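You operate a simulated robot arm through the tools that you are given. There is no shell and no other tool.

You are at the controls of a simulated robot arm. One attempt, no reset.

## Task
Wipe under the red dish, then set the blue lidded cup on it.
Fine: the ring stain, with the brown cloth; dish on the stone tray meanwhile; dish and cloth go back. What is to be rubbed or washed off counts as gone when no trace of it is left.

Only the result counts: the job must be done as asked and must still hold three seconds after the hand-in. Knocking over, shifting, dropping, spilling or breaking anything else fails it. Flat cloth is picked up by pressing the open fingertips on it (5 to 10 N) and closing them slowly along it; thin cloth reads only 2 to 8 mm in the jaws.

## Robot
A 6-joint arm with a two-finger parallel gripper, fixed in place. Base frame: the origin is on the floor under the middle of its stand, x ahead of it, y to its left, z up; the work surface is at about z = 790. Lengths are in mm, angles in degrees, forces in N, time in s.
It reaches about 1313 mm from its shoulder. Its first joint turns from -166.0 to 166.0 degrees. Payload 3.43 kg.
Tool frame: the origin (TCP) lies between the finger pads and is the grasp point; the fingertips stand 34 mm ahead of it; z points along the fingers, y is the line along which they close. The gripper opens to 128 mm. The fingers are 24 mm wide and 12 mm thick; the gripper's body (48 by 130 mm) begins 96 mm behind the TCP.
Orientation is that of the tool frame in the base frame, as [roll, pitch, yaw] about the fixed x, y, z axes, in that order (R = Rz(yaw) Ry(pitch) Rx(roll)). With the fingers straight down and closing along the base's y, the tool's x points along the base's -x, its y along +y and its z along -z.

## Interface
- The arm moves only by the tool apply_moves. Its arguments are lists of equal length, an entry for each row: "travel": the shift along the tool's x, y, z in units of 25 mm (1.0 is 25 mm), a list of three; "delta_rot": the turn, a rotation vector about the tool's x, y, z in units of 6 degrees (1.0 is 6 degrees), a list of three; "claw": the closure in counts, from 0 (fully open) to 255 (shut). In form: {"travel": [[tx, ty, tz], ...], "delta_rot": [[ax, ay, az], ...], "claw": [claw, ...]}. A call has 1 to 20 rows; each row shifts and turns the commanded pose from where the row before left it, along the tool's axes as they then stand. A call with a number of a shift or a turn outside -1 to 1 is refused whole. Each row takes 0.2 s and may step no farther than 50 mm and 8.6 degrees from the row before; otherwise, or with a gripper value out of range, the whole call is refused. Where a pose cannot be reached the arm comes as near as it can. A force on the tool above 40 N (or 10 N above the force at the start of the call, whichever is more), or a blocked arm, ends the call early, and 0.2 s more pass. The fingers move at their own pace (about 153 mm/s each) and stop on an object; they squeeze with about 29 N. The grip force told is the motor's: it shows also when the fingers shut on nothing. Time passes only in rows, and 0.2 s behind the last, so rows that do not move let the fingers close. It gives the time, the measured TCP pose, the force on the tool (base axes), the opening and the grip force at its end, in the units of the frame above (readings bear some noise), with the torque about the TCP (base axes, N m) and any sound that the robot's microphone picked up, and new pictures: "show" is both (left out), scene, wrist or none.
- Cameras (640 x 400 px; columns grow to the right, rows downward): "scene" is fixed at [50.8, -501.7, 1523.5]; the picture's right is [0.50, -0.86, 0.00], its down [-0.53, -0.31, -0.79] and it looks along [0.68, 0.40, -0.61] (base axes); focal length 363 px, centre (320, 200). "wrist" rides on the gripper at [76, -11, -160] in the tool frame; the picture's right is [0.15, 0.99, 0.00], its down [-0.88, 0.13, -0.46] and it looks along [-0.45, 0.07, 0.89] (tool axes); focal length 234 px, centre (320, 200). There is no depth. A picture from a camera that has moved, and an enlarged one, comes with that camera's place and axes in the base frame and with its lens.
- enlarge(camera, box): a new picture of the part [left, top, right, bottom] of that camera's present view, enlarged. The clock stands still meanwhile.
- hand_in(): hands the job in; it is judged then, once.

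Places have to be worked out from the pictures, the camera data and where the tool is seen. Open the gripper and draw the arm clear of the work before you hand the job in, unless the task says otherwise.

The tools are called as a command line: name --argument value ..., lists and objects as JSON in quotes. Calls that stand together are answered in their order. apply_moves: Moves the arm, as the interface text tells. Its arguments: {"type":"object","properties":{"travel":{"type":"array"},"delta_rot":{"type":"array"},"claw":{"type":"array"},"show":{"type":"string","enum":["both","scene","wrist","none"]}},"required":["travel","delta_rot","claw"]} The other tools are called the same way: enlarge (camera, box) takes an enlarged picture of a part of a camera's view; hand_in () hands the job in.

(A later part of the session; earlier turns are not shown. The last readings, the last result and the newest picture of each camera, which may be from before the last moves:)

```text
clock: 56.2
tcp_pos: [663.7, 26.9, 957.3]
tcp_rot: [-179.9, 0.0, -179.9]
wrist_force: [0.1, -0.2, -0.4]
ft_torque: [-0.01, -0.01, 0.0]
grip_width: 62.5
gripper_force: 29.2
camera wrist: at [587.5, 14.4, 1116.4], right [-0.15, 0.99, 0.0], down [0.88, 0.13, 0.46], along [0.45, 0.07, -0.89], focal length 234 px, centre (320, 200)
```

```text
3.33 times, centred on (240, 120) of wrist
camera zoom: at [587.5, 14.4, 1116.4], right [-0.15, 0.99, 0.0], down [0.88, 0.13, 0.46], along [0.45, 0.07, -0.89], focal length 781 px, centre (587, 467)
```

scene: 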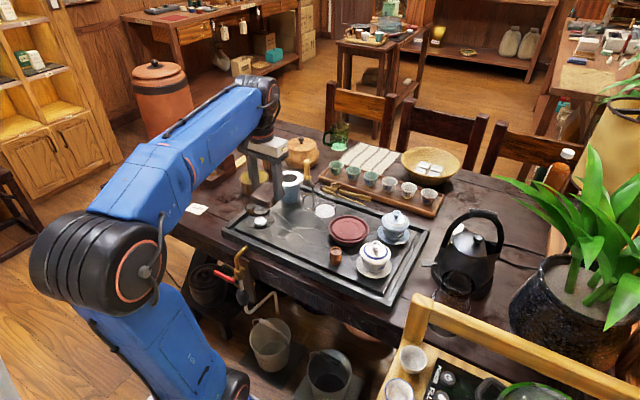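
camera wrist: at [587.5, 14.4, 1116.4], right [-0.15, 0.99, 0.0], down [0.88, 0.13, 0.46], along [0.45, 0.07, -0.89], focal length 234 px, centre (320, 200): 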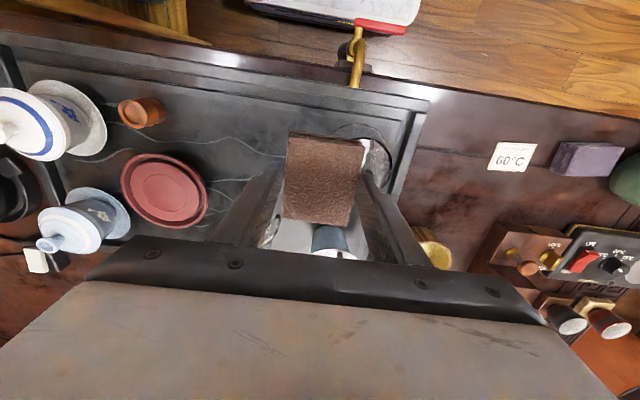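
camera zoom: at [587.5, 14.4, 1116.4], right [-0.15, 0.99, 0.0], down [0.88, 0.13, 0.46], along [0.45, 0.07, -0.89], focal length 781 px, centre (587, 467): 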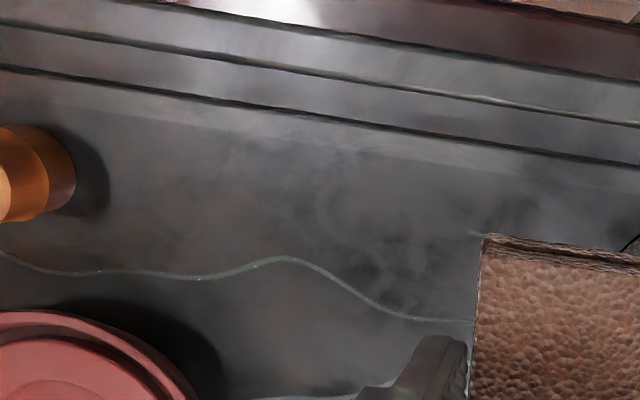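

The area looks clean. I zoom further at the former ring's edges to look for any faint residue.

enlarge --camera "wrist" --box '[200, 80, 290, 150]'

enlarge --camera "scene" --box '[278, 222, 324, 256]'

```text
5.71 times, centred on (245, 115) of wrist
camera zoom: at [587.5, 14.4, 1116.4], right [-0.15, 0.99, 0.0], down [0.88, 0.13, 0.46], along [0.45, 0.07, -0.89], focal length 1338 px, centre (749, 686)
```

zoom: 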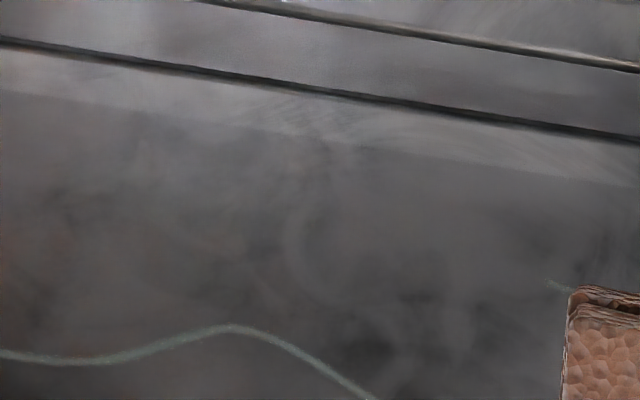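

```text
11.76 times, centred on (301, 239) of scene
camera zoom: at [50.8, -501.7, 1523.5], right [0.5, -0.86, 0.0], down [-0.53, -0.31, -0.79], along [0.68, 0.4, -0.61], focal length 4275 px, centre (544, -259)
```

zoom: 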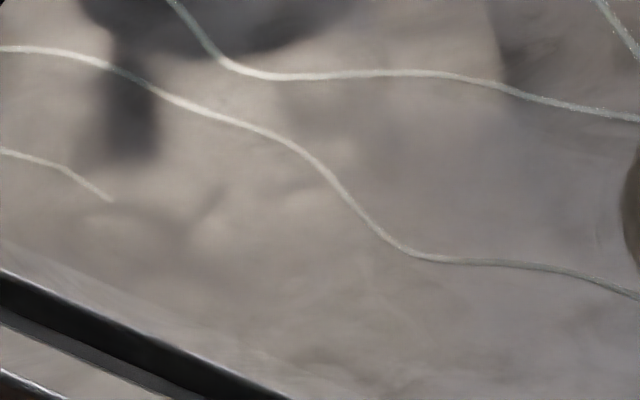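

No trace visible, but for safety I do one more generous pass with wider margins. First back over the spot and down to contact.

apply_moves --travel '[[-0.08, -0.9, 0], [-0.08, -0.9, 0], [-0.08, -0.9, 0], [-0.08, -0.9, 0], [0, 0, 1], [0, 0, 1], [0, 0, 1], [0, 0, 1], [0, 0, 0.5], [0, 0, 0.2], [0, 0, 0.1], [0, 0, 0.06], [0, 0, 0]]' --delta_rot '[[0, 0, 0], [0, 0, 0], [0, 0, 0], [0, 0, 0], [0, 0, 0], [0, 0, 0], [0, 0, 0], [0, 0, 0], [0, 0, 0], [0, 0, 0], [0, 0, 0], [0, 0, 0], [0, 0, 0]]' --claw '[180, 180, 180, 180, 180, 180, 180, 180, 180, 180, 180, 180, 180]' --show "none"

apply_moves --travel '[[0, 0, 0.04], [0, 0, 0]]' --delta_rot '[[0, 0, 0], [0, 0, 0]]' --claw '[180, 180]' --show "none"

```text
clock: 59.0
tcp_pos: [674.0, -65.1, 837.8]
tcp_rot: [179.9, 0.0, -180.0]
wrist_force: [-0.6, -1.0, 0.1]
ft_torque: [0.01, 0.04, 0.02]
grip_width: 62.6
gripper_force: 29.5
```

```text
clock: 59.6
tcp_pos: [673.6, -64.6, 836.8]
tcp_rot: [180.0, -0.1, -179.9]
wrist_force: [0.6, 0.9, 0.2]
ft_torque: [-0.02, -0.02, -0.01]
grip_width: 62.7
gripper_force: 28.8
```

Not yet in contact; 0.5 mm further.

apply_moves --travel '[[0, 0, 0.02], [0, 0, 0]]' --delta_rot '[[0, 0, 0], [0, 0, 0]]' --claw '[180, 180]' --show "none"

```text
clock: 60.2
tcp_pos: [672.4, -64.9, 836.1]
tcp_rot: [-179.9, 0.1, -179.9]
wrist_force: [-2.3, -0.6, 7.5]
ft_torque: [-0.05, 0.13, 0.02]
grip_width: 62.7
gripper_force: 28.8
```

Light firm contact (7.5 N). I run a wide perimeter-and-cross pattern.

apply_moves --travel '[[0.4, 0, 0], [0.4, 0, 0], [0, -0.4, 0], [0, -0.32, 0], [-0.32, -0.24, 0], [-0.32, -0.16, 0], [0.32, -0.08, 0], [-0.32, 0, 0], [-0.32, 0, 0], [-0.24, 0, 0], [-0.24, 0.32, 0], [-0.16, 0.32, 0], [-0.08, 0.32, 0], [0, 0.32, 0], [0, 0.32, 0], [0, 0.32, 0], [0.24, 0.32, 0], [0.32, 0.16, 0], [0.4, 0, 0], [0.4, 0, 0]]' --delta_rot '[[0, 0, 0], [0, 0, 0], [0, 0, 0], [0, 0, 0], [0, 0, 0], [0, 0, 0], [0, 0, 0], [0, 0, 0], [0, 0, 0], [0, 0, 0], [0, 0, 0], [0, 0, 0], [0, 0, 0], [0, 0, 0], [0, 0, 0], [0, 0, 0], [0, 0, 0], [0, 0, 0], [0, 0, 0], [0, 0, 0]]' --claw '[180, 180, 180, 180, 180, 180, 180, 180, 180, 180, 180, 180, 180, 180, 180, 180, 180, 180, 180, 180]' --show "none"

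apply_moves --travel '[[0.32, -0.32, 0], [0, -0.32, 0], [0, -0.32, 0], [-0.4, 0, 0], [-0.4, 0, 0], [-0.4, 0, 0], [-0.4, 0, 0], [0.4, -0.16, 0], [0.4, -0.16, 0], [0.4, 0, 0], [0.32, 0, 0], [-0.32, 0.4, 0], [-0.32, 0.4, 0], [-0.32, -0.24, 0], [-0.32, -0.24, 0], [0.24, -0.16, 0], [0.32, -0.08, 0], [0, 0, 0]]' --delta_rot '[[0, 0, 0], [0, 0, 0], [0, 0, 0], [0, 0, 0], [0, 0, 0], [0, 0, 0], [0, 0, 0], [0, 0, 0], [0, 0, 0], [0, 0, 0], [0, 0, 0], [0, 0, 0], [0, 0, 0], [0, 0, 0], [0, 0, 0], [0, 0, 0], [0, 0, 0], [0, 0, 0]]' --claw '[180, 180, 180, 180, 180, 180, 180, 180, 180, 180, 180, 180, 180, 180, 180, 180, 180, 180]' --show "both"

```text
clock: 64.4
tcp_pos: [659.7, -33.0, 835.4]
tcp_rot: [180.0, -0.1, -180.0]
wrist_force: [1.8, 0.4, 9.1]
ft_torque: [0.02, -0.21, 0.04]
grip_width: 62.5
gripper_force: 29.3
```

```text
clock: 68.2
tcp_pos: [673.6, -65.7, 836.9]
tcp_rot: [179.9, 0.0, 180.0]
wrist_force: [0.5, -0.3, 0.0]
ft_torque: [0.0, 0.02, 0.01]
grip_width: 62.6
gripper_force: 29.1
camera wrist: at [597.0, -75.9, 996.5], right [-0.15, 0.99, 0.0], down [0.88, 0.13, 0.46], along [0.45, 0.07, -0.89], focal length 234 px, centre (320, 200)
```

scene: 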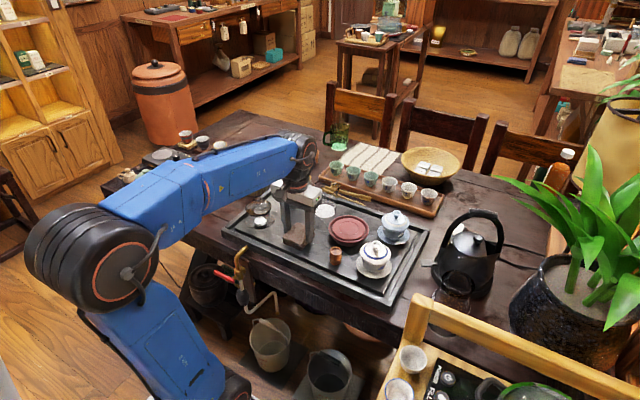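
wrist: 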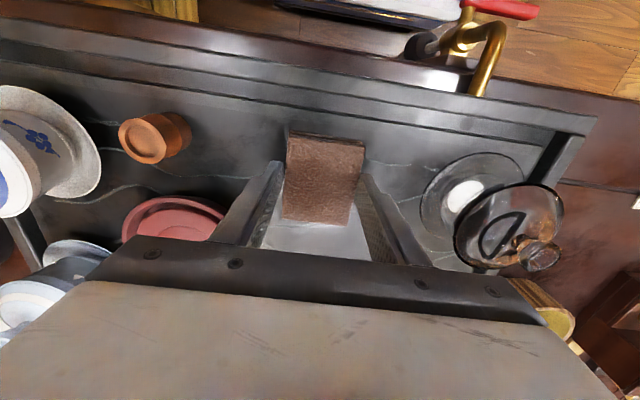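

Wiping done. I lift and carry the cloth back along the same route to its original place.

apply_moves --travel '[[0, 0, -0.4], [0, 0, -0.9], [0, 0, -0.9], [0, 0, -0.9], [0, 0, -0.9], [0, 0, -0.91], [0, 0, 0]]' --delta_rot '[[0, 0, 0], [0, 0, 0], [0, 0, 0], [0, 0, 0], [0, 0, 0], [0, 0, 0], [0, 0, 0]]' --claw '[180, 180, 180, 180, 180, 180, 180]' --show "none"

apply_moves --travel '[[0.017, 0.985, 0], [0.017, 0.985, 0], [0.017, 0.985, 0], [0.017, 0.985, 0], [0.017, 0.985, 0], [0.017, 0.985, 0], [0.017, 0.985, 0], [0.017, 0.985, 0], [0.017, 0.985, 0], [0.017, 0.985, 0], [0.017, 0.985, 0], [0.017, 0.985, 0], [0, 0, 0], [0, 0, 0]]' --delta_rot '[[0, 0, 0], [0, 0, 0], [0, 0, 0], [0, 0, 0], [0, 0, 0], [0, 0, 0], [0, 0, 0], [0, 0, 0], [0, 0, 0], [0, 0, 0], [0, 0, 0], [0, 0, 0], [0, 0, -0.5], [0, 0, 0]]' --claw '[180, 180, 180, 180, 180, 180, 180, 180, 180, 180, 180, 180, 180, 180]' --show "none"

apply_moves --travel '[[0, 0, 0.97], [0, 0, 0.97], [0, 0, 0.97], [0, 0, 0.97], [0, 0, 0.97], [0, 0, 0.5], [0, 0, 0.4], [0, 0, 0.2], [0, 0, 0]]' --delta_rot '[[0, 0, 0], [0, 0, 0], [0, 0, 0], [0, 0, 0], [0, 0, 0], [0, 0, 0], [0, 0, 0], [0, 0, 0], [0, 0, 0]]' --claw '[180, 180, 180, 180, 180, 180, 180, 180, 180]' --show "both"

enlarge --camera "scene" --box '[170, 170, 270, 250]'

enlarge --camera "wrist" --box '[220, 90, 420, 250]'

```text
clock: 69.8
tcp_pos: [671.5, -64.0, 960.0]
tcp_rot: [-179.9, 0.0, 179.9]
wrist_force: [0.1, 0.5, -0.9]
ft_torque: [0.01, 0.01, 0.0]
grip_width: 62.7
gripper_force: 28.8
```

```text
clock: 72.8
tcp_pos: [666.9, 231.4, 958.7]
tcp_rot: [180.0, -0.1, -177.0]
wrist_force: [-0.1, -0.2, -0.5]
ft_torque: [0.01, 0.01, 0.0]
grip_width: 62.6
gripper_force: 29.2
```

```text
clock: 74.8
tcp_pos: [667.2, 232.0, 810.8]
tcp_rot: [-180.0, 0.0, -177.1]
wrist_force: [0.2, -0.7, -0.4]
ft_torque: [0.0, 0.01, -0.01]
grip_width: 62.7
gripper_force: 29.2
camera wrist: at [591.8, 215.6, 970.0], right [-0.2, 0.98, 0.0], down [0.87, 0.18, 0.46], along [0.45, 0.09, -0.89], focal length 234 px, centre (320, 200)
```

scene: 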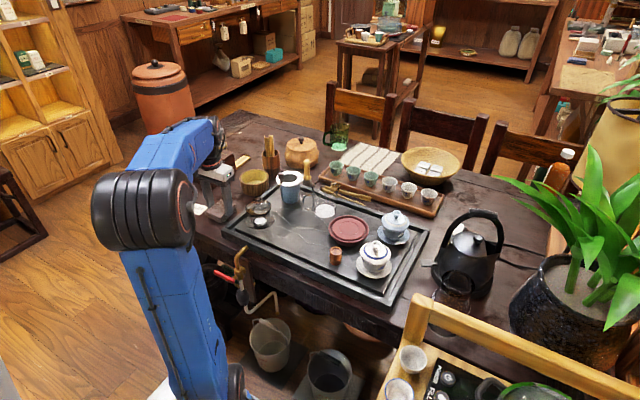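
wrist: 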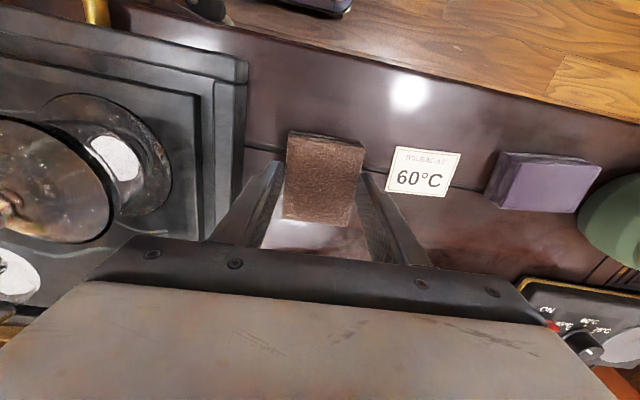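

```text
5.00 times, centred on (220, 210) of scene
camera zoom: at [50.8, -501.7, 1523.5], right [0.5, -0.86, 0.0], down [-0.53, -0.31, -0.79], along [0.68, 0.4, -0.61], focal length 1817 px, centre (820, 150)
```

zoom: 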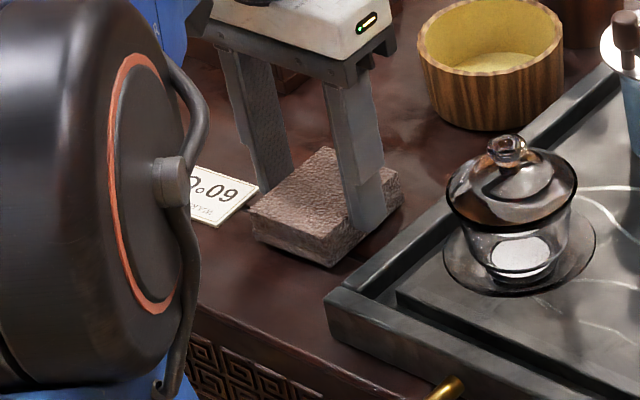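

```text
2.50 times, centred on (320, 170) of wrist
camera zoom: at [591.8, 215.6, 970.0], right [-0.2, 0.98, 0.0], down [0.87, 0.18, 0.46], along [0.45, 0.09, -0.89], focal length 585 px, centre (320, 275)
```

zoom: 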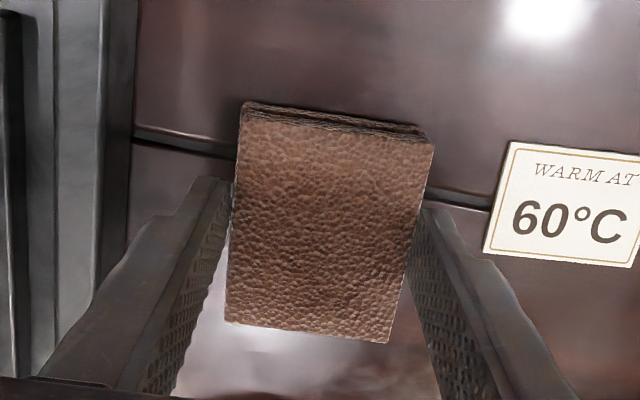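

Cloth is back over its place, ~3 mm above the table. Lower the last bit until it touches.

apply_moves --travel '[[0, 0, 0.06], [0, 0, 0.03], [0, 0, 0]]' --delta_rot '[[0, 0, 0], [0, 0, 0], [0, 0, 0]]' --claw '[180, 180, 180]' --show "none"

apply_moves --travel '[[0, 0, 0.02], [0, 0, 0]]' --delta_rot '[[0, 0, 0], [0, 0, 0]]' --claw '[180, 180]' --show "none"

```text
clock: 75.6
tcp_pos: [667.7, 233.1, 809.0]
tcp_rot: [180.0, 0.1, -177.0]
wrist_force: [0.4, -0.5, 0.2]
ft_torque: [0.0, -0.02, 0.01]
grip_width: 62.6
gripper_force: 29.0
```

```text
clock: 76.2
tcp_pos: [667.0, 231.6, 807.3]
tcp_rot: [180.0, 0.0, -177.1]
wrist_force: [0.3, -0.5, -0.8]
ft_torque: [0.0, -0.02, -0.02]
grip_width: 62.8
gripper_force: 28.7
```

No contact yet; continue in half-millimetre steps.

apply_moves --travel '[[0, 0, 0.02], [0, 0, 0]]' --delta_rot '[[0, 0, 0], [0, 0, 0]]' --claw '[180, 180]' --show "none"

apply_moves --travel '[[0, 0, 0.02], [0, 0, 0]]' --delta_rot '[[0, 0, 0], [0, 0, 0]]' --claw '[180, 180]' --show "none"

```text
clock: 76.8
tcp_pos: [667.1, 230.9, 806.7]
tcp_rot: [179.8, 0.0, -177.1]
wrist_force: [-1.1, 0.9, 0.8]
ft_torque: [-0.03, -0.01, -0.03]
grip_width: 62.5
gripper_force: 29.0
```

```text
clock: 77.4
tcp_pos: [668.1, 231.2, 806.2]
tcp_rot: [-180.0, 0.0, -176.8]
wrist_force: [-1.0, 0.3, 1.3]
ft_torque: [0.02, 0.01, 0.0]
grip_width: 62.6
gripper_force: 29.3
```

apply_moves --travel '[[0, 0, 0.02], [0, 0, 0]]' --delta_rot '[[0, 0, 0], [0, 0, 0]]' --claw '[180, 180]' --show "none"

```text
clock: 78.0
tcp_pos: [668.2, 231.7, 806.6]
tcp_rot: [180.0, 0.0, -177.1]
wrist_force: [0.4, -0.2, 10.0]
ft_torque: [-0.02, -0.03, -0.01]
grip_width: 62.8
gripper_force: 29.0
```

The cloth is now pressed on the table (10 N). I back off 0.4 mm, open the jaws just to ~82 mm, and rise straight up.

apply_moves --travel '[[0, 0, -0.015], [0, 0, 0], [0, 0, 0], [0, 0, 0]]' --delta_rot '[[0, 0, 0], [0, 0, 0], [0, 0, 0], [0, 0, 0]]' --claw '[180, 120, 96, 96]' --show "none"

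apply_moves --travel '[[0, 0, -0.3], [0, 0, -0.8], [0, 0, -1], [0, 0, -1], [0, 0, -1], [0, 0, -1], [0, 0, -1], [0, 0, -1], [0, 0, 0]]' --delta_rot '[[0, 0, 0], [0, 0, 0], [0, 0, 0], [0, 0, 0], [0, 0, 0], [0, 0, 0], [0, 0, 0], [0, 0, 0], [0, 0, 0.5]]' --claw '[96, 96, 96, 96, 96, 96, 96, 96, 96]' --show "both"

enlarge --camera "scene" --box '[170, 180, 270, 250]'

enlarge --camera "wrist" --box '[240, 70, 400, 190]'

```text
clock: 79.0
tcp_pos: [668.7, 230.9, 805.8]
tcp_rot: [-180.0, 0.0, -177.1]
wrist_force: [-0.7, 1.1, 0.2]
ft_torque: [-0.01, -0.04, -0.02]
grip_width: 79.9
gripper_force: 0.0
```

```text
clock: 81.0
tcp_pos: [666.9, 229.9, 986.1]
tcp_rot: [-180.0, -0.1, -179.9]
wrist_force: [-0.9, -0.1, -0.4]
ft_torque: [0.01, -0.03, -0.01]
grip_width: 79.9
gripper_force: 0.0
camera wrist: at [590.9, 218.5, 1144.9], right [-0.15, 0.99, 0.0], down [0.88, 0.13, 0.46], along [0.45, 0.07, -0.89], focal length 234 px, centre (320, 200)
```

scene: 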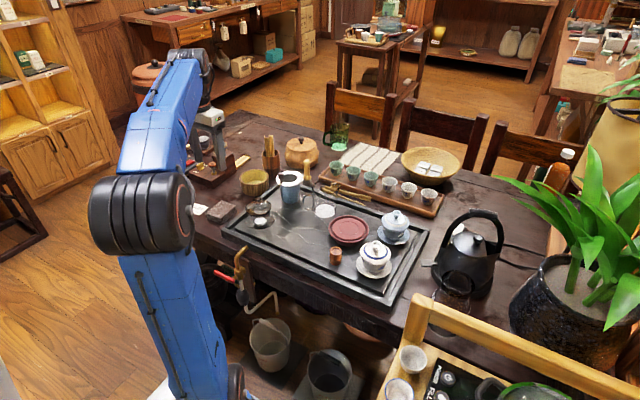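
wrist: 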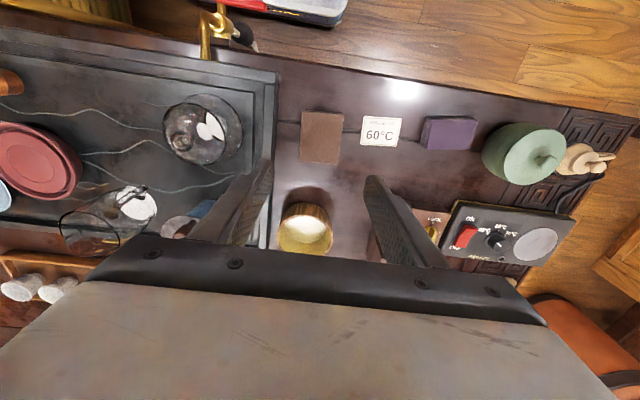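

```text
5.71 times, centred on (220, 215) of scene
camera zoom: at [50.8, -501.7, 1523.5], right [0.5, -0.86, 0.0], down [-0.53, -0.31, -0.79], along [0.68, 0.4, -0.61], focal length 2076 px, centre (891, 114)
```

zoom: 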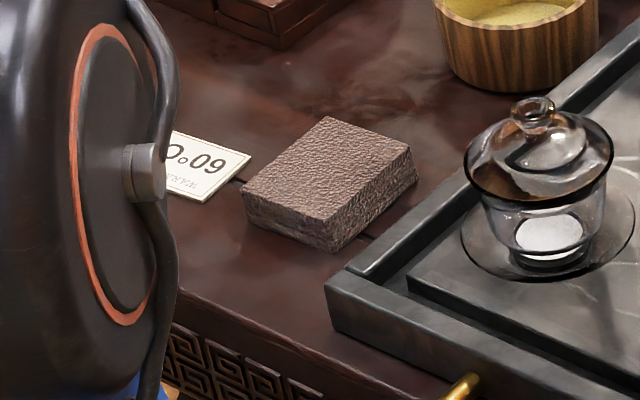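

```text
3.33 times, centred on (320, 130) of wrist
camera zoom: at [590.9, 218.5, 1144.9], right [-0.15, 0.99, 0.0], down [0.88, 0.13, 0.46], along [0.45, 0.07, -0.89], focal length 781 px, centre (320, 433)
```

zoom: 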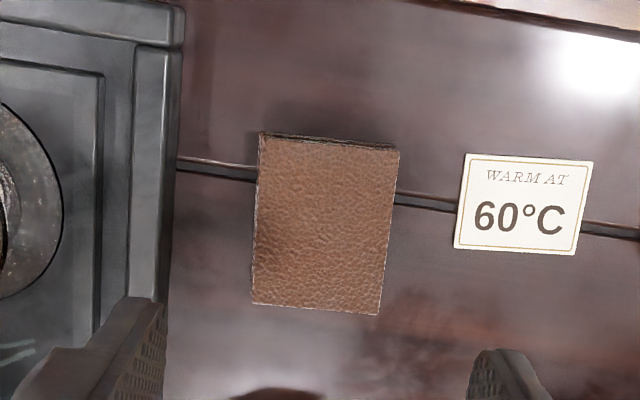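

Cloth is back within ~1 mm. Now I go back over the parked dish with the jaws fully open.

apply_moves --travel '[[-0.2132, -0.9667, 0], [-0.2132, -0.9667, 0], [-0.2132, -0.9667, 0], [-0.2132, -0.9667, 0], [-0.2132, -0.9667, 0], [-0.2132, -0.9667, 0], [-0.2132, -0.9667, 0], [-0.2132, -0.9667, 0], [-0.2132, -0.9667, 0], [-0.2132, -0.9667, 0], [-0.2132, -0.9667, 0], [-0.2132, -0.9667, 0], [-0.2132, -0.9667, 0], [-0.2132, -0.9667, 0], [-0.2132, -0.9667, 0], [-0.2132, -0.9667, 0], [-0.2132, -0.9667, 0], [0, 0, 0]]' --delta_rot '[[0, 0, 0], [0, 0, 0], [0, 0, 0], [0, 0, 0], [0, 0, 0], [0, 0, 0], [0, 0, 0], [0, 0, 0], [0, 0, 0], [0, 0, 0], [0, 0, 0], [0, 0, 0], [0, 0, 0], [0, 0, 0], [0, 0, 0], [0, 0, 0], [0, 0, 0], [0, 0, 0]]' --claw '[96, 60, 0, 0, 0, 0, 0, 0, 0, 0, 0, 0, 0, 0, 0, 0, 0, 0]' --show "none"

apply_moves --travel '[[0, 0, 1], [0, 0, 1], [0, 0, 1], [0, 0, 1], [0, 0, 0.4], [0, 0, 0]]' --delta_rot '[[0, 0, 0], [0, 0, 0], [0, 0, 0], [0, 0, 0], [0, 0, 0], [0, 0, 0]]' --claw '[0, 0, 0, 0, 0, 0]' --show "both"

enlarge --camera "wrist" --box '[220, 80, 420, 240]'

```text
clock: 84.8
tcp_pos: [760.5, -181.1, 984.6]
tcp_rot: [179.9, 0.0, -180.0]
wrist_force: [0.1, -0.3, 0.2]
ft_torque: [0.0, 0.0, 0.02]
grip_width: 128.2
gripper_force: 0.1
```

```text
clock: 86.2
tcp_pos: [757.4, -179.8, 873.7]
tcp_rot: [180.0, 0.1, 180.0]
wrist_force: [-0.2, 0.7, -0.2]
ft_torque: [0.02, 0.02, -0.01]
grip_width: 127.9
gripper_force: 0.1
camera wrist: at [681.3, -190.6, 1032.7], right [-0.15, 0.99, 0.0], down [0.88, 0.13, 0.46], along [0.45, 0.07, -0.89], focal length 234 px, centre (320, 200)
```

scene: 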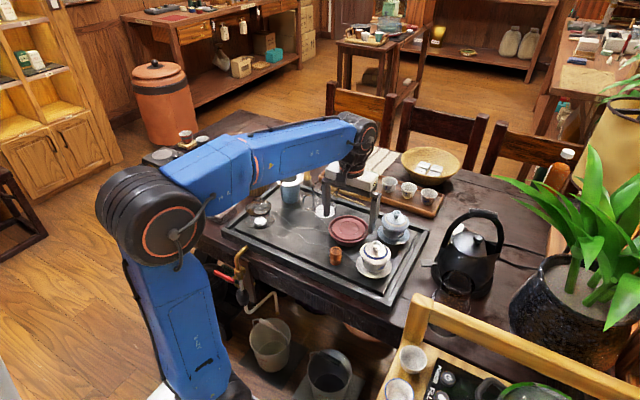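
wrist: 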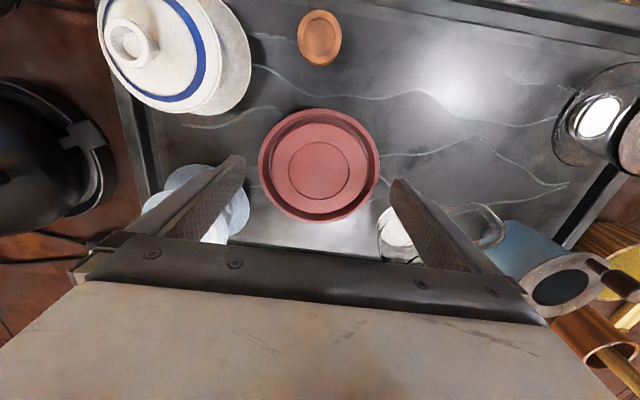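

```text
2.50 times, centred on (320, 160) of wrist
camera zoom: at [681.3, -190.6, 1032.7], right [-0.15, 0.99, 0.0], down [0.88, 0.13, 0.46], along [0.45, 0.07, -0.89], focal length 585 px, centre (320, 300)
```

zoom: 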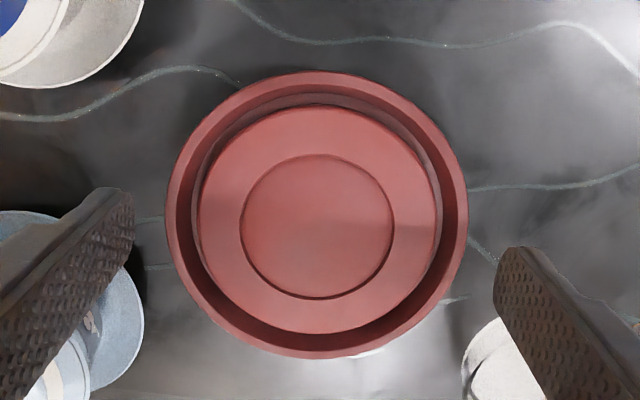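

The wiped spot looks clean from here as well. The dish is centred within ~1 mm; I descend to the grip height and close.

apply_moves --travel '[[-0.04, 0, 0.4], [0, 0, 0.5], [0, 0, 0.4], [0, 0, 0.17], [0, 0, 0]]' --delta_rot '[[0, 0, 0], [0, 0, 0], [0, 0, 0], [0, 0, 0], [0, 0, 0]]' --claw '[0, 0, 0, 0, 0]' --show "wrist"

enlarge --camera "wrist" --box '[220, 80, 420, 240]'

enlarge --camera "scene" --box '[290, 180, 430, 270]'

```text
clock: 87.4
tcp_pos: [759.5, -179.8, 836.6]
tcp_rot: [180.0, -0.1, -180.0]
wrist_force: [0.5, 1.1, 0.0]
ft_torque: [-0.01, 0.02, 0.01]
grip_width: 127.9
gripper_force: 0.1
camera wrist: at [682.8, -191.9, 996.6], right [-0.15, 0.99, 0.0], down [0.88, 0.13, 0.46], along [0.45, 0.07, -0.89], focal length 234 px, centre (320, 200)
```

wrist: 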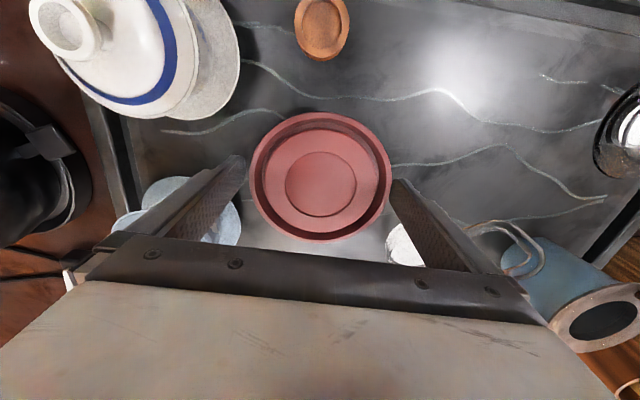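

```text
2.50 times, centred on (320, 160) of wrist
camera zoom: at [682.8, -191.9, 996.6], right [-0.15, 0.99, 0.0], down [0.88, 0.13, 0.46], along [0.45, 0.07, -0.89], focal length 585 px, centre (320, 300)
```

zoom: 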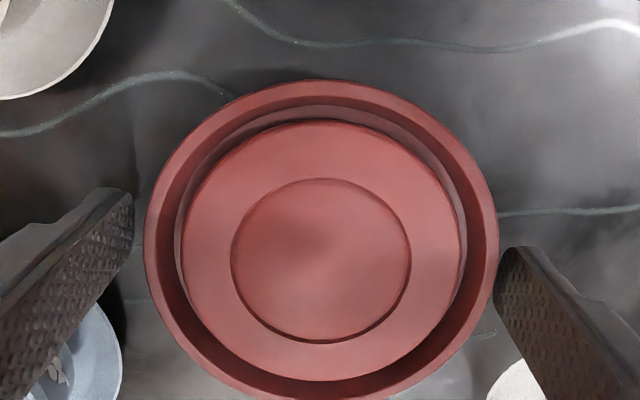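

```text
4.44 times, centred on (360, 225) of scene
camera zoom: at [50.8, -501.7, 1523.5], right [0.5, -0.86, 0.0], down [-0.53, -0.31, -0.79], along [0.68, 0.4, -0.61], focal length 1615 px, centre (142, 89)
```

zoom: 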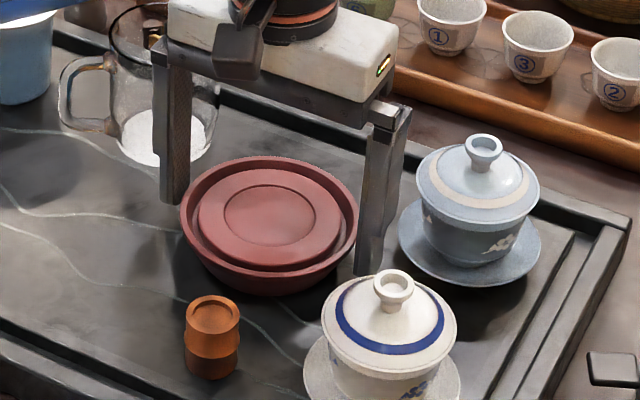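

Well centred. I close, lift slightly to confirm the load, then raise.

apply_moves --travel '[[0, 0, 0], [0, 0, 0], [0, 0, 0], [0, 0, 0], [0, 0, 0], [0, 0, -0.08], [0, 0, -0.08], [0, 0, 0]]' --delta_rot '[[0, 0, 0], [0, 0, 0], [0, 0, 0], [0, 0, 0], [0, 0, 0], [0, 0, 0], [0, 0, 0], [0, 0, 0]]' --claw '[15, 25, 60, 120, 120, 120, 120, 120]' --show "none"

```text
clock: 89.2
tcp_pos: [759.4, -179.3, 841.2]
tcp_rot: [179.9, 0.1, -179.9]
wrist_force: [-0.1, -0.6, -4.4]
ft_torque: [0.0, 0.01, -0.02]
grip_width: 116.1
gripper_force: 28.8
```

Holding (4.4 N load). I raise it and carry it back over its original spot.

apply_moves --travel '[[0, 0, -0.3], [0, 0, -0.5], [0, 0, -0.6], [0, 0, -0.6], [0, 0, -0.3], [0.2, 0.25, 0], [0.4, 0.55, 0], [0.5, 0.67, 0], [0.5, 0.67, 0], [0.5, 0.67, 0], [0.5, 0.67, 0], [0.5, 0.67, 0], [0.264, 0.32, 0], [0.1, 0.15, 0], [0, 0, 0]]' --delta_rot '[[0, 0, 0], [0, 0, 0], [0, 0, 0], [0, 0, 0], [0, 0, 0], [0, 0, 0], [0, 0, 0], [0, 0, 0], [0, 0, 0], [0, 0, 0], [0, 0, 0], [0, 0, 0], [0, 0, 0], [0, 0, 0], [0, 0, 0]]' --claw '[120, 120, 120, 120, 120, 120, 120, 120, 120, 120, 120, 120, 120, 120, 120]' --show "both"

enlarge --camera "scene" --box '[240, 170, 360, 270]'

```text
clock: 92.4
tcp_pos: [671.0, -63.4, 899.7]
tcp_rot: [-179.9, 0.0, -180.0]
wrist_force: [0.3, -0.6, -4.1]
ft_torque: [-0.01, 0.04, 0.01]
grip_width: 116.1
gripper_force: 29.1
camera wrist: at [595.5, -75.5, 1058.3], right [-0.15, 0.99, 0.0], down [0.88, 0.13, 0.46], along [0.45, 0.07, -0.89], focal length 234 px, centre (320, 200)
```

scene: 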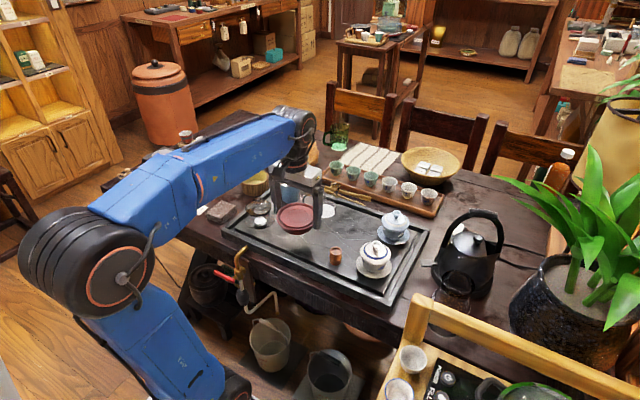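
wrist: 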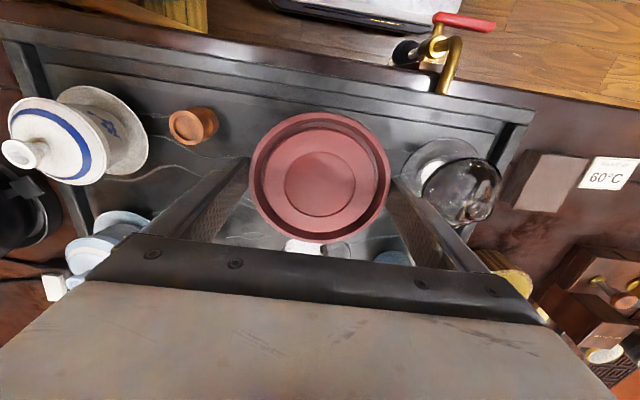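

```text
4.00 times, centred on (300, 220) of scene
camera zoom: at [50.8, -501.7, 1523.5], right [0.5, -0.86, 0.0], down [-0.53, -0.31, -0.79], along [0.68, 0.4, -0.61], focal length 1453 px, centre (400, 120)
```

zoom: 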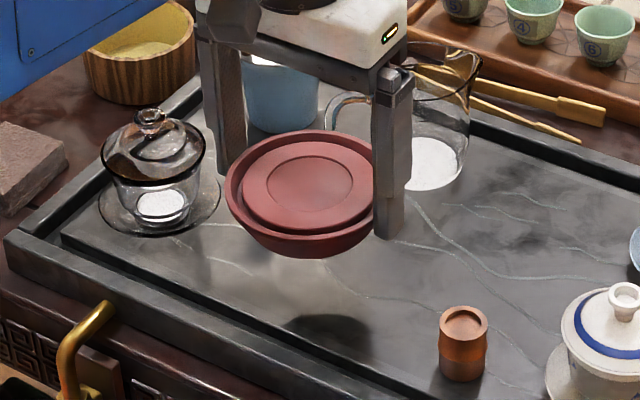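

Now lowering onto the original spot, slow near contact.

apply_moves --travel '[[0, 0, 0.4], [0, 0, 0.6], [0, 0, 0.6], [0, 0, 0.4], [0, 0, 0.2], [0, 0, 0.12], [0, 0, 0.04], [0, 0, 0]]' --delta_rot '[[0, 0, 0], [0, 0, 0], [0, 0, 0], [0, 0, 0], [0, 0, 0], [0, 0, 0], [0, 0, 0], [0, 0, 0]]' --claw '[120, 120, 120, 120, 120, 120, 120, 120]' --show "none"

apply_moves --travel '[[0, 0, 0.04], [0, 0, 0]]' --delta_rot '[[0, 0, 0], [0, 0, 0]]' --claw '[120, 120]' --show "none"

apply_moves --travel '[[0, 0, 0.02], [0, 0, 0]]' --delta_rot '[[0, 0, 0], [0, 0, 0]]' --claw '[120, 120]' --show "none"

```text
clock: 94.2
tcp_pos: [674.1, -65.0, 838.8]
tcp_rot: [-180.0, 0.0, -179.9]
wrist_force: [-0.2, -0.2, -4.3]
ft_torque: [0.01, 0.0, -0.01]
grip_width: 116.1
gripper_force: 28.9
```

```text
clock: 94.8
tcp_pos: [672.8, -65.4, 839.1]
tcp_rot: [-180.0, 0.1, 180.0]
wrist_force: [-0.5, 0.8, -4.7]
ft_torque: [0.01, 0.01, 0.0]
grip_width: 116.0
gripper_force: 28.9
```

```text
clock: 95.4
tcp_pos: [672.2, -64.5, 837.0]
tcp_rot: [-179.9, 0.1, -180.0]
wrist_force: [-0.2, 0.4, -4.5]
ft_torque: [-0.01, -0.01, 0.02]
grip_width: 116.2
gripper_force: 29.0
```

apply_moves --travel '[[0, 0, 0.03], [0, 0, 0]]' --delta_rot '[[0, 0, 0], [0, 0, 0]]' --claw '[120, 120]' --show "none"

apply_moves --travel '[[0, 0, 0.02], [0, 0, 0]]' --delta_rot '[[0, 0, 0], [0, 0, 0]]' --claw '[120, 120]' --show "none"

```text
clock: 96.0
tcp_pos: [672.3, -64.5, 837.6]
tcp_rot: [180.0, 0.0, -180.0]
wrist_force: [0.1, 1.2, -0.6]
ft_torque: [0.01, 0.14, 0.0]
grip_width: 116.5
gripper_force: 29.0
```

```text
clock: 96.6
tcp_pos: [671.8, -64.3, 837.7]
tcp_rot: [180.0, 0.1, -180.0]
wrist_force: [1.0, 3.6, 15.8]
ft_torque: [0.02, 0.32, -0.04]
grip_width: 116.1
gripper_force: 28.4
```

The dish is seated (contact at cmd z≈838.2). I back off slightly, open, and check.

apply_moves --travel '[[0, 0, -0.025], [0, 0, 0], [0, 0, 0], [0, 0, 0], [0, 0, 0]]' --delta_rot '[[0, 0, 0], [0, 0, 0], [0, 0, 0], [0, 0, 0], [0, 0, 0]]' --claw '[120, 120, 20, 0, 0]' --show "none"

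apply_moves --travel '[[0, 0, -0.3], [0, 0, -0.8], [0, 0, -1], [0, 0, -1], [0, 0, -1], [0, 0, -1], [0, 0, -1], [0, 0, 0]]' --delta_rot '[[0, 0, 0], [0, 0, 0], [0, 0, 0], [0, 0, 0], [0, 0, 0], [0, 0, 0], [0, 0, 0], [0, 0, 0]]' --claw '[0, 0, 0, 0, 0, 0, 0, 0]' --show "both"

enlarge --camera "scene" --box '[270, 205, 340, 260]'

enlarge --camera "wrist" --box '[90, 60, 300, 260]'

```text
clock: 97.8
tcp_pos: [672.1, -65.3, 837.4]
tcp_rot: [-180.0, 0.0, 180.0]
wrist_force: [0.0, -1.0, 0.4]
ft_torque: [0.01, -0.01, -0.01]
grip_width: 128.2
gripper_force: 0.1
```

```text
clock: 99.6
tcp_pos: [671.8, -65.5, 992.3]
tcp_rot: [180.0, 0.1, -180.0]
wrist_force: [0.7, 0.1, 0.0]
ft_torque: [-0.02, -0.04, -0.03]
grip_width: 128.0
gripper_force: 0.1
camera wrist: at [595.7, -77.1, 1151.2], right [-0.15, 0.99, 0.0], down [0.88, 0.13, 0.46], along [0.45, 0.07, -0.89], focal length 234 px, centre (320, 200)
```

scene: 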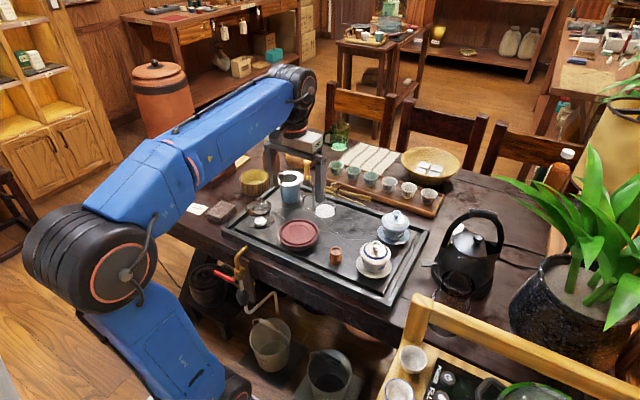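
wrist: 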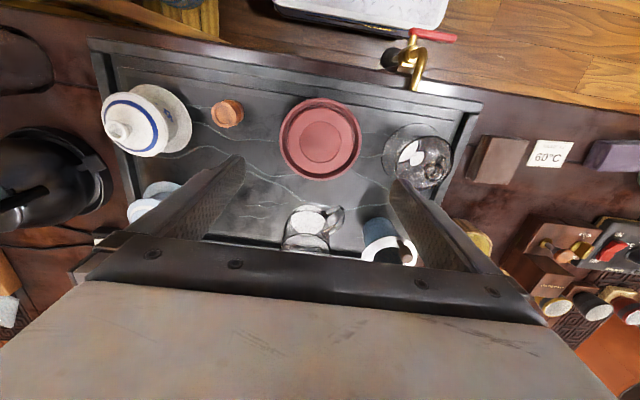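

```text
7.27 times, centred on (305, 232) of scene
camera zoom: at [50.8, -501.7, 1523.5], right [0.5, -0.86, 0.0], down [-0.53, -0.31, -0.79], along [0.68, 0.4, -0.61], focal length 2643 px, centre (429, -36)
```

zoom: 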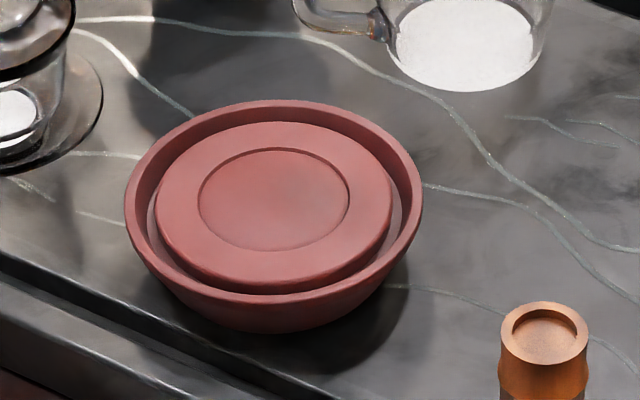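

```text
2.00 times, centred on (195, 160) of wrist
camera zoom: at [595.7, -77.1, 1151.2], right [-0.15, 0.99, 0.0], down [0.88, 0.13, 0.46], along [0.45, 0.07, -0.89], focal length 468 px, centre (570, 280)
```

zoom: 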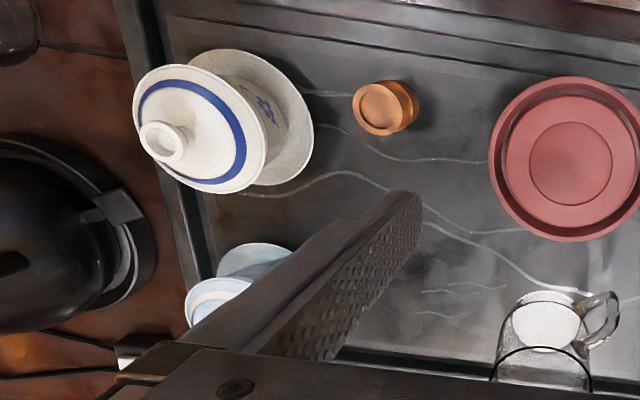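

The dish is back exactly where it was and no ring trace remains. Next: the light-blue gaiwan at roughly (818, -298). I move above it to measure it.

apply_moves --travel '[[-0.564, -0.936, 0], [-0.564, -0.936, 0], [-0.564, -0.936, 0], [-0.564, -0.936, 0], [-0.564, -0.936, 0], [-0.564, -0.936, 0], [-0.564, -0.936, 0], [-0.564, -0.936, 0], [-0.564, -0.936, 0], [-0.564, -0.936, 0], [0, 0, 0]]' --delta_rot '[[0, 0, 0], [0, 0, 0], [0, 0, 0], [0, 0, 0], [0, 0, 0], [0, 0, 0], [0, 0, 0], [0, 0, 0], [0, 0, 0], [0, 0, 0], [0, 0, 0]]' --claw '[0, 0, 0, 0, 0, 0, 0, 0, 0, 0, 0]' --show "both"

enlarge --camera "wrist" --box '[240, 70, 400, 190]'

enlarge --camera "scene" --box '[370, 195, 420, 255]'

```text
clock: 102.0
tcp_pos: [813.1, -297.8, 991.8]
tcp_rot: [-180.0, 0.0, 180.0]
wrist_force: [0.9, -0.6, 0.5]
ft_torque: [0.01, 0.02, -0.04]
grip_width: 128.1
gripper_force: 0.1
camera wrist: at [737.0, -309.6, 1150.0], right [-0.15, 0.99, 0.0], down [0.88, 0.13, 0.46], along [0.45, 0.07, -0.89], focal length 234 px, centre (320, 200)
```

scene: 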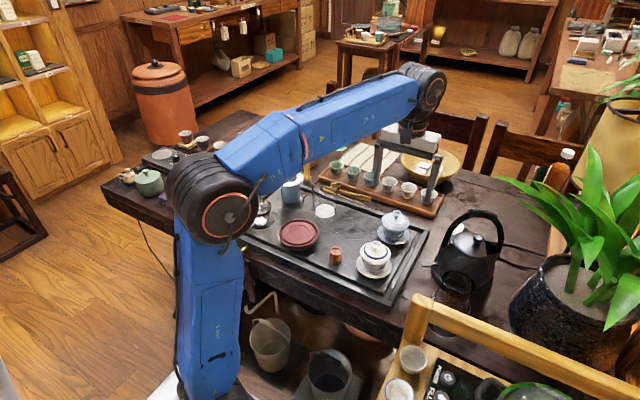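
wrist: 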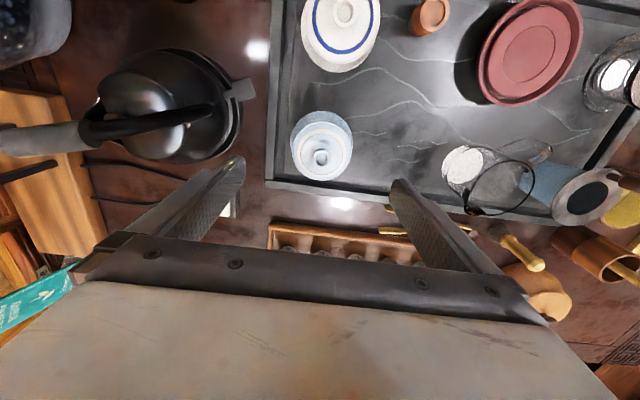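

```text
3.33 times, centred on (320, 130) of wrist
camera zoom: at [737.0, -309.6, 1150.0], right [-0.15, 0.99, 0.0], down [0.88, 0.13, 0.46], along [0.45, 0.07, -0.89], focal length 781 px, centre (320, 433)
```

zoom: 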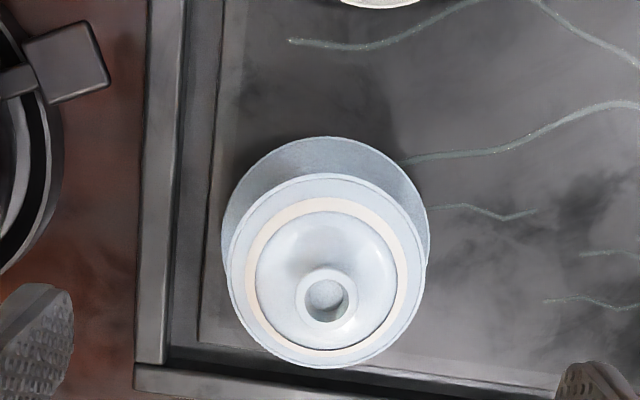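

```text
6.67 times, centred on (395, 225) of scene
camera zoom: at [50.8, -501.7, 1523.5], right [0.5, -0.86, 0.0], down [-0.53, -0.31, -0.79], along [0.68, 0.4, -0.61], focal length 2422 px, centre (-180, 33)
```

zoom: 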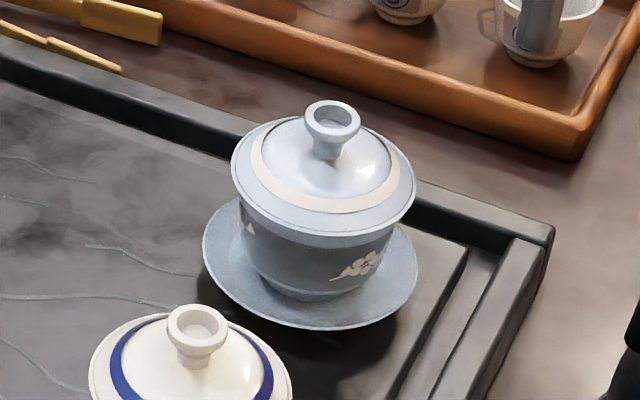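

I look closer at the lid/rim/body boundary to decide where the fingers must grip (cup body, not the lid).

enlarge --camera "scene" --box '[376, 206, 412, 246]'

enlarge --camera "scene" --box '[352, 236, 396, 282]'

enlarge --camera "wrist" --box '[280, 95, 366, 190]'

```text
10.00 times, centred on (394, 226) of scene
camera zoom: at [50.8, -501.7, 1523.5], right [0.5, -0.86, 0.0], down [-0.53, -0.31, -0.79], along [0.68, 0.4, -0.61], focal length 3634 px, centre (-420, -60)
```

zoom: 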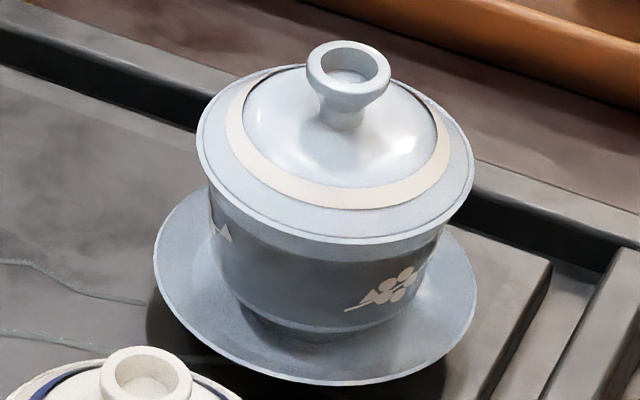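

```text
8.70 times, centred on (374, 259) of scene
camera zoom: at [50.8, -501.7, 1523.5], right [0.5, -0.86, 0.0], down [-0.53, -0.31, -0.79], along [0.68, 0.4, -0.61], focal length 3160 px, centre (-150, -313)
```

zoom: 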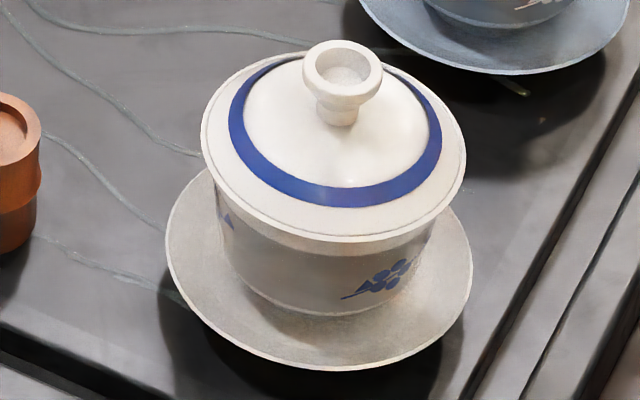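

```text
4.21 times, centred on (323, 142) of wrist
camera zoom: at [737.0, -309.6, 1150.0], right [-0.15, 0.99, 0.0], down [0.88, 0.13, 0.46], along [0.45, 0.07, -0.89], focal length 986 px, centre (307, 442)
```

zoom: 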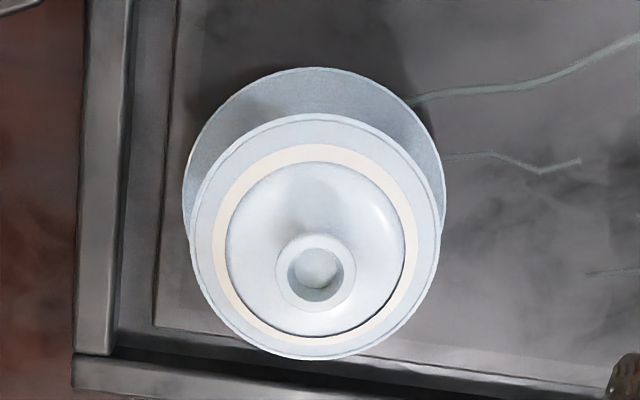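

The cup's flared rim (≈79 mm, z≈852) is outermost with the lid seated inside, so the fingers will hold the cup itself. I centre over it (+8 mm x, +4 mm y), preset the jaws to ~104 mm and come down to recheck.

apply_moves --travel '[[-0.32, 0.168, 0], [0, 0, 0.9], [0, 0, 0.9], [0, 0, 0.9], [0, 0, 0]]' --delta_rot '[[0, 0, 0], [0, 0, 0], [0, 0, 0], [0, 0, 0], [0, 0, 0]]' --claw '[48, 48, 48, 48, 48]' --show "both"

enlarge --camera "wrist" --box '[240, 70, 400, 190]'

enlarge --camera "scene" --box '[350, 170, 450, 250]'

```text
clock: 103.2
tcp_pos: [822.2, -293.7, 922.2]
tcp_rot: [180.0, 0.1, 179.9]
wrist_force: [-0.4, -0.5, -0.4]
ft_torque: [0.03, 0.01, -0.02]
grip_width: 104.0
gripper_force: 0.0
camera wrist: at [746.0, -305.8, 1081.8], right [-0.15, 0.99, 0.0], down [0.88, 0.13, 0.46], along [0.45, 0.07, -0.89], focal length 234 px, centre (320, 200)
```

scene: 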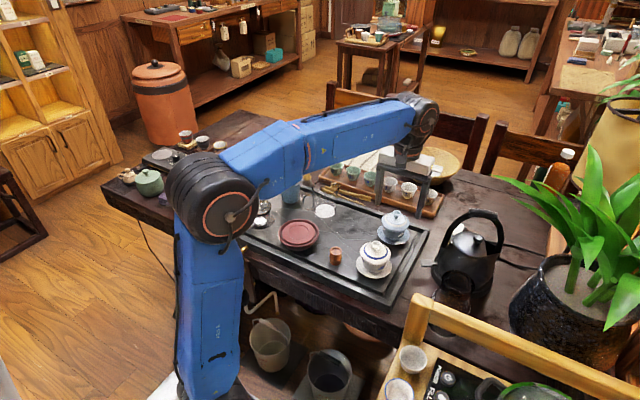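
wrist: 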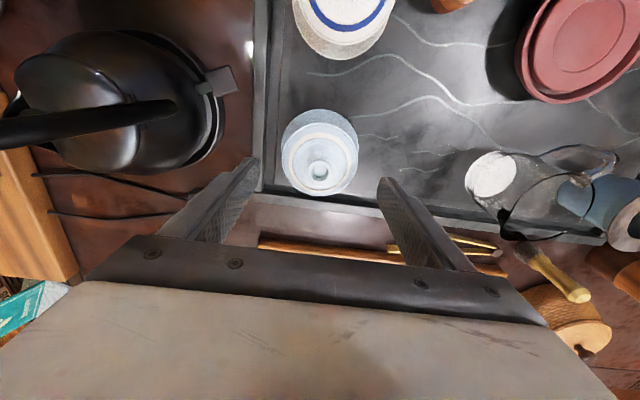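

```text
3.33 times, centred on (320, 130) of wrist
camera zoom: at [746.0, -305.8, 1081.8], right [-0.15, 0.99, 0.0], down [0.88, 0.13, 0.46], along [0.45, 0.07, -0.89], focal length 781 px, centre (320, 433)
```

zoom: 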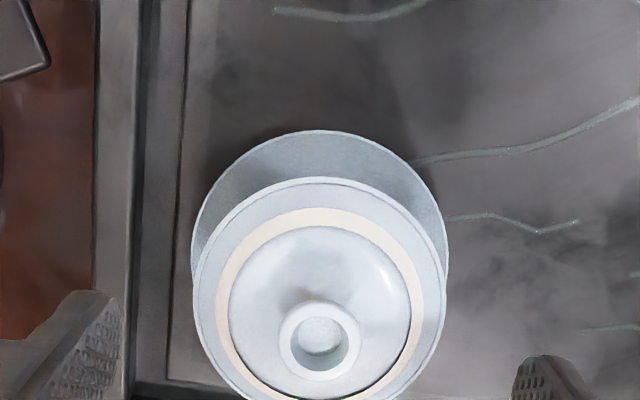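

```text
5.00 times, centred on (400, 210) of scene
camera zoom: at [50.8, -501.7, 1523.5], right [0.5, -0.86, 0.0], down [-0.53, -0.31, -0.79], along [0.68, 0.4, -0.61], focal length 1817 px, centre (-80, 150)
```

zoom: 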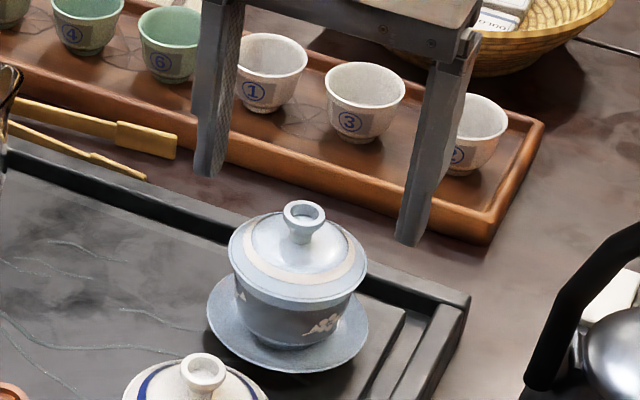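

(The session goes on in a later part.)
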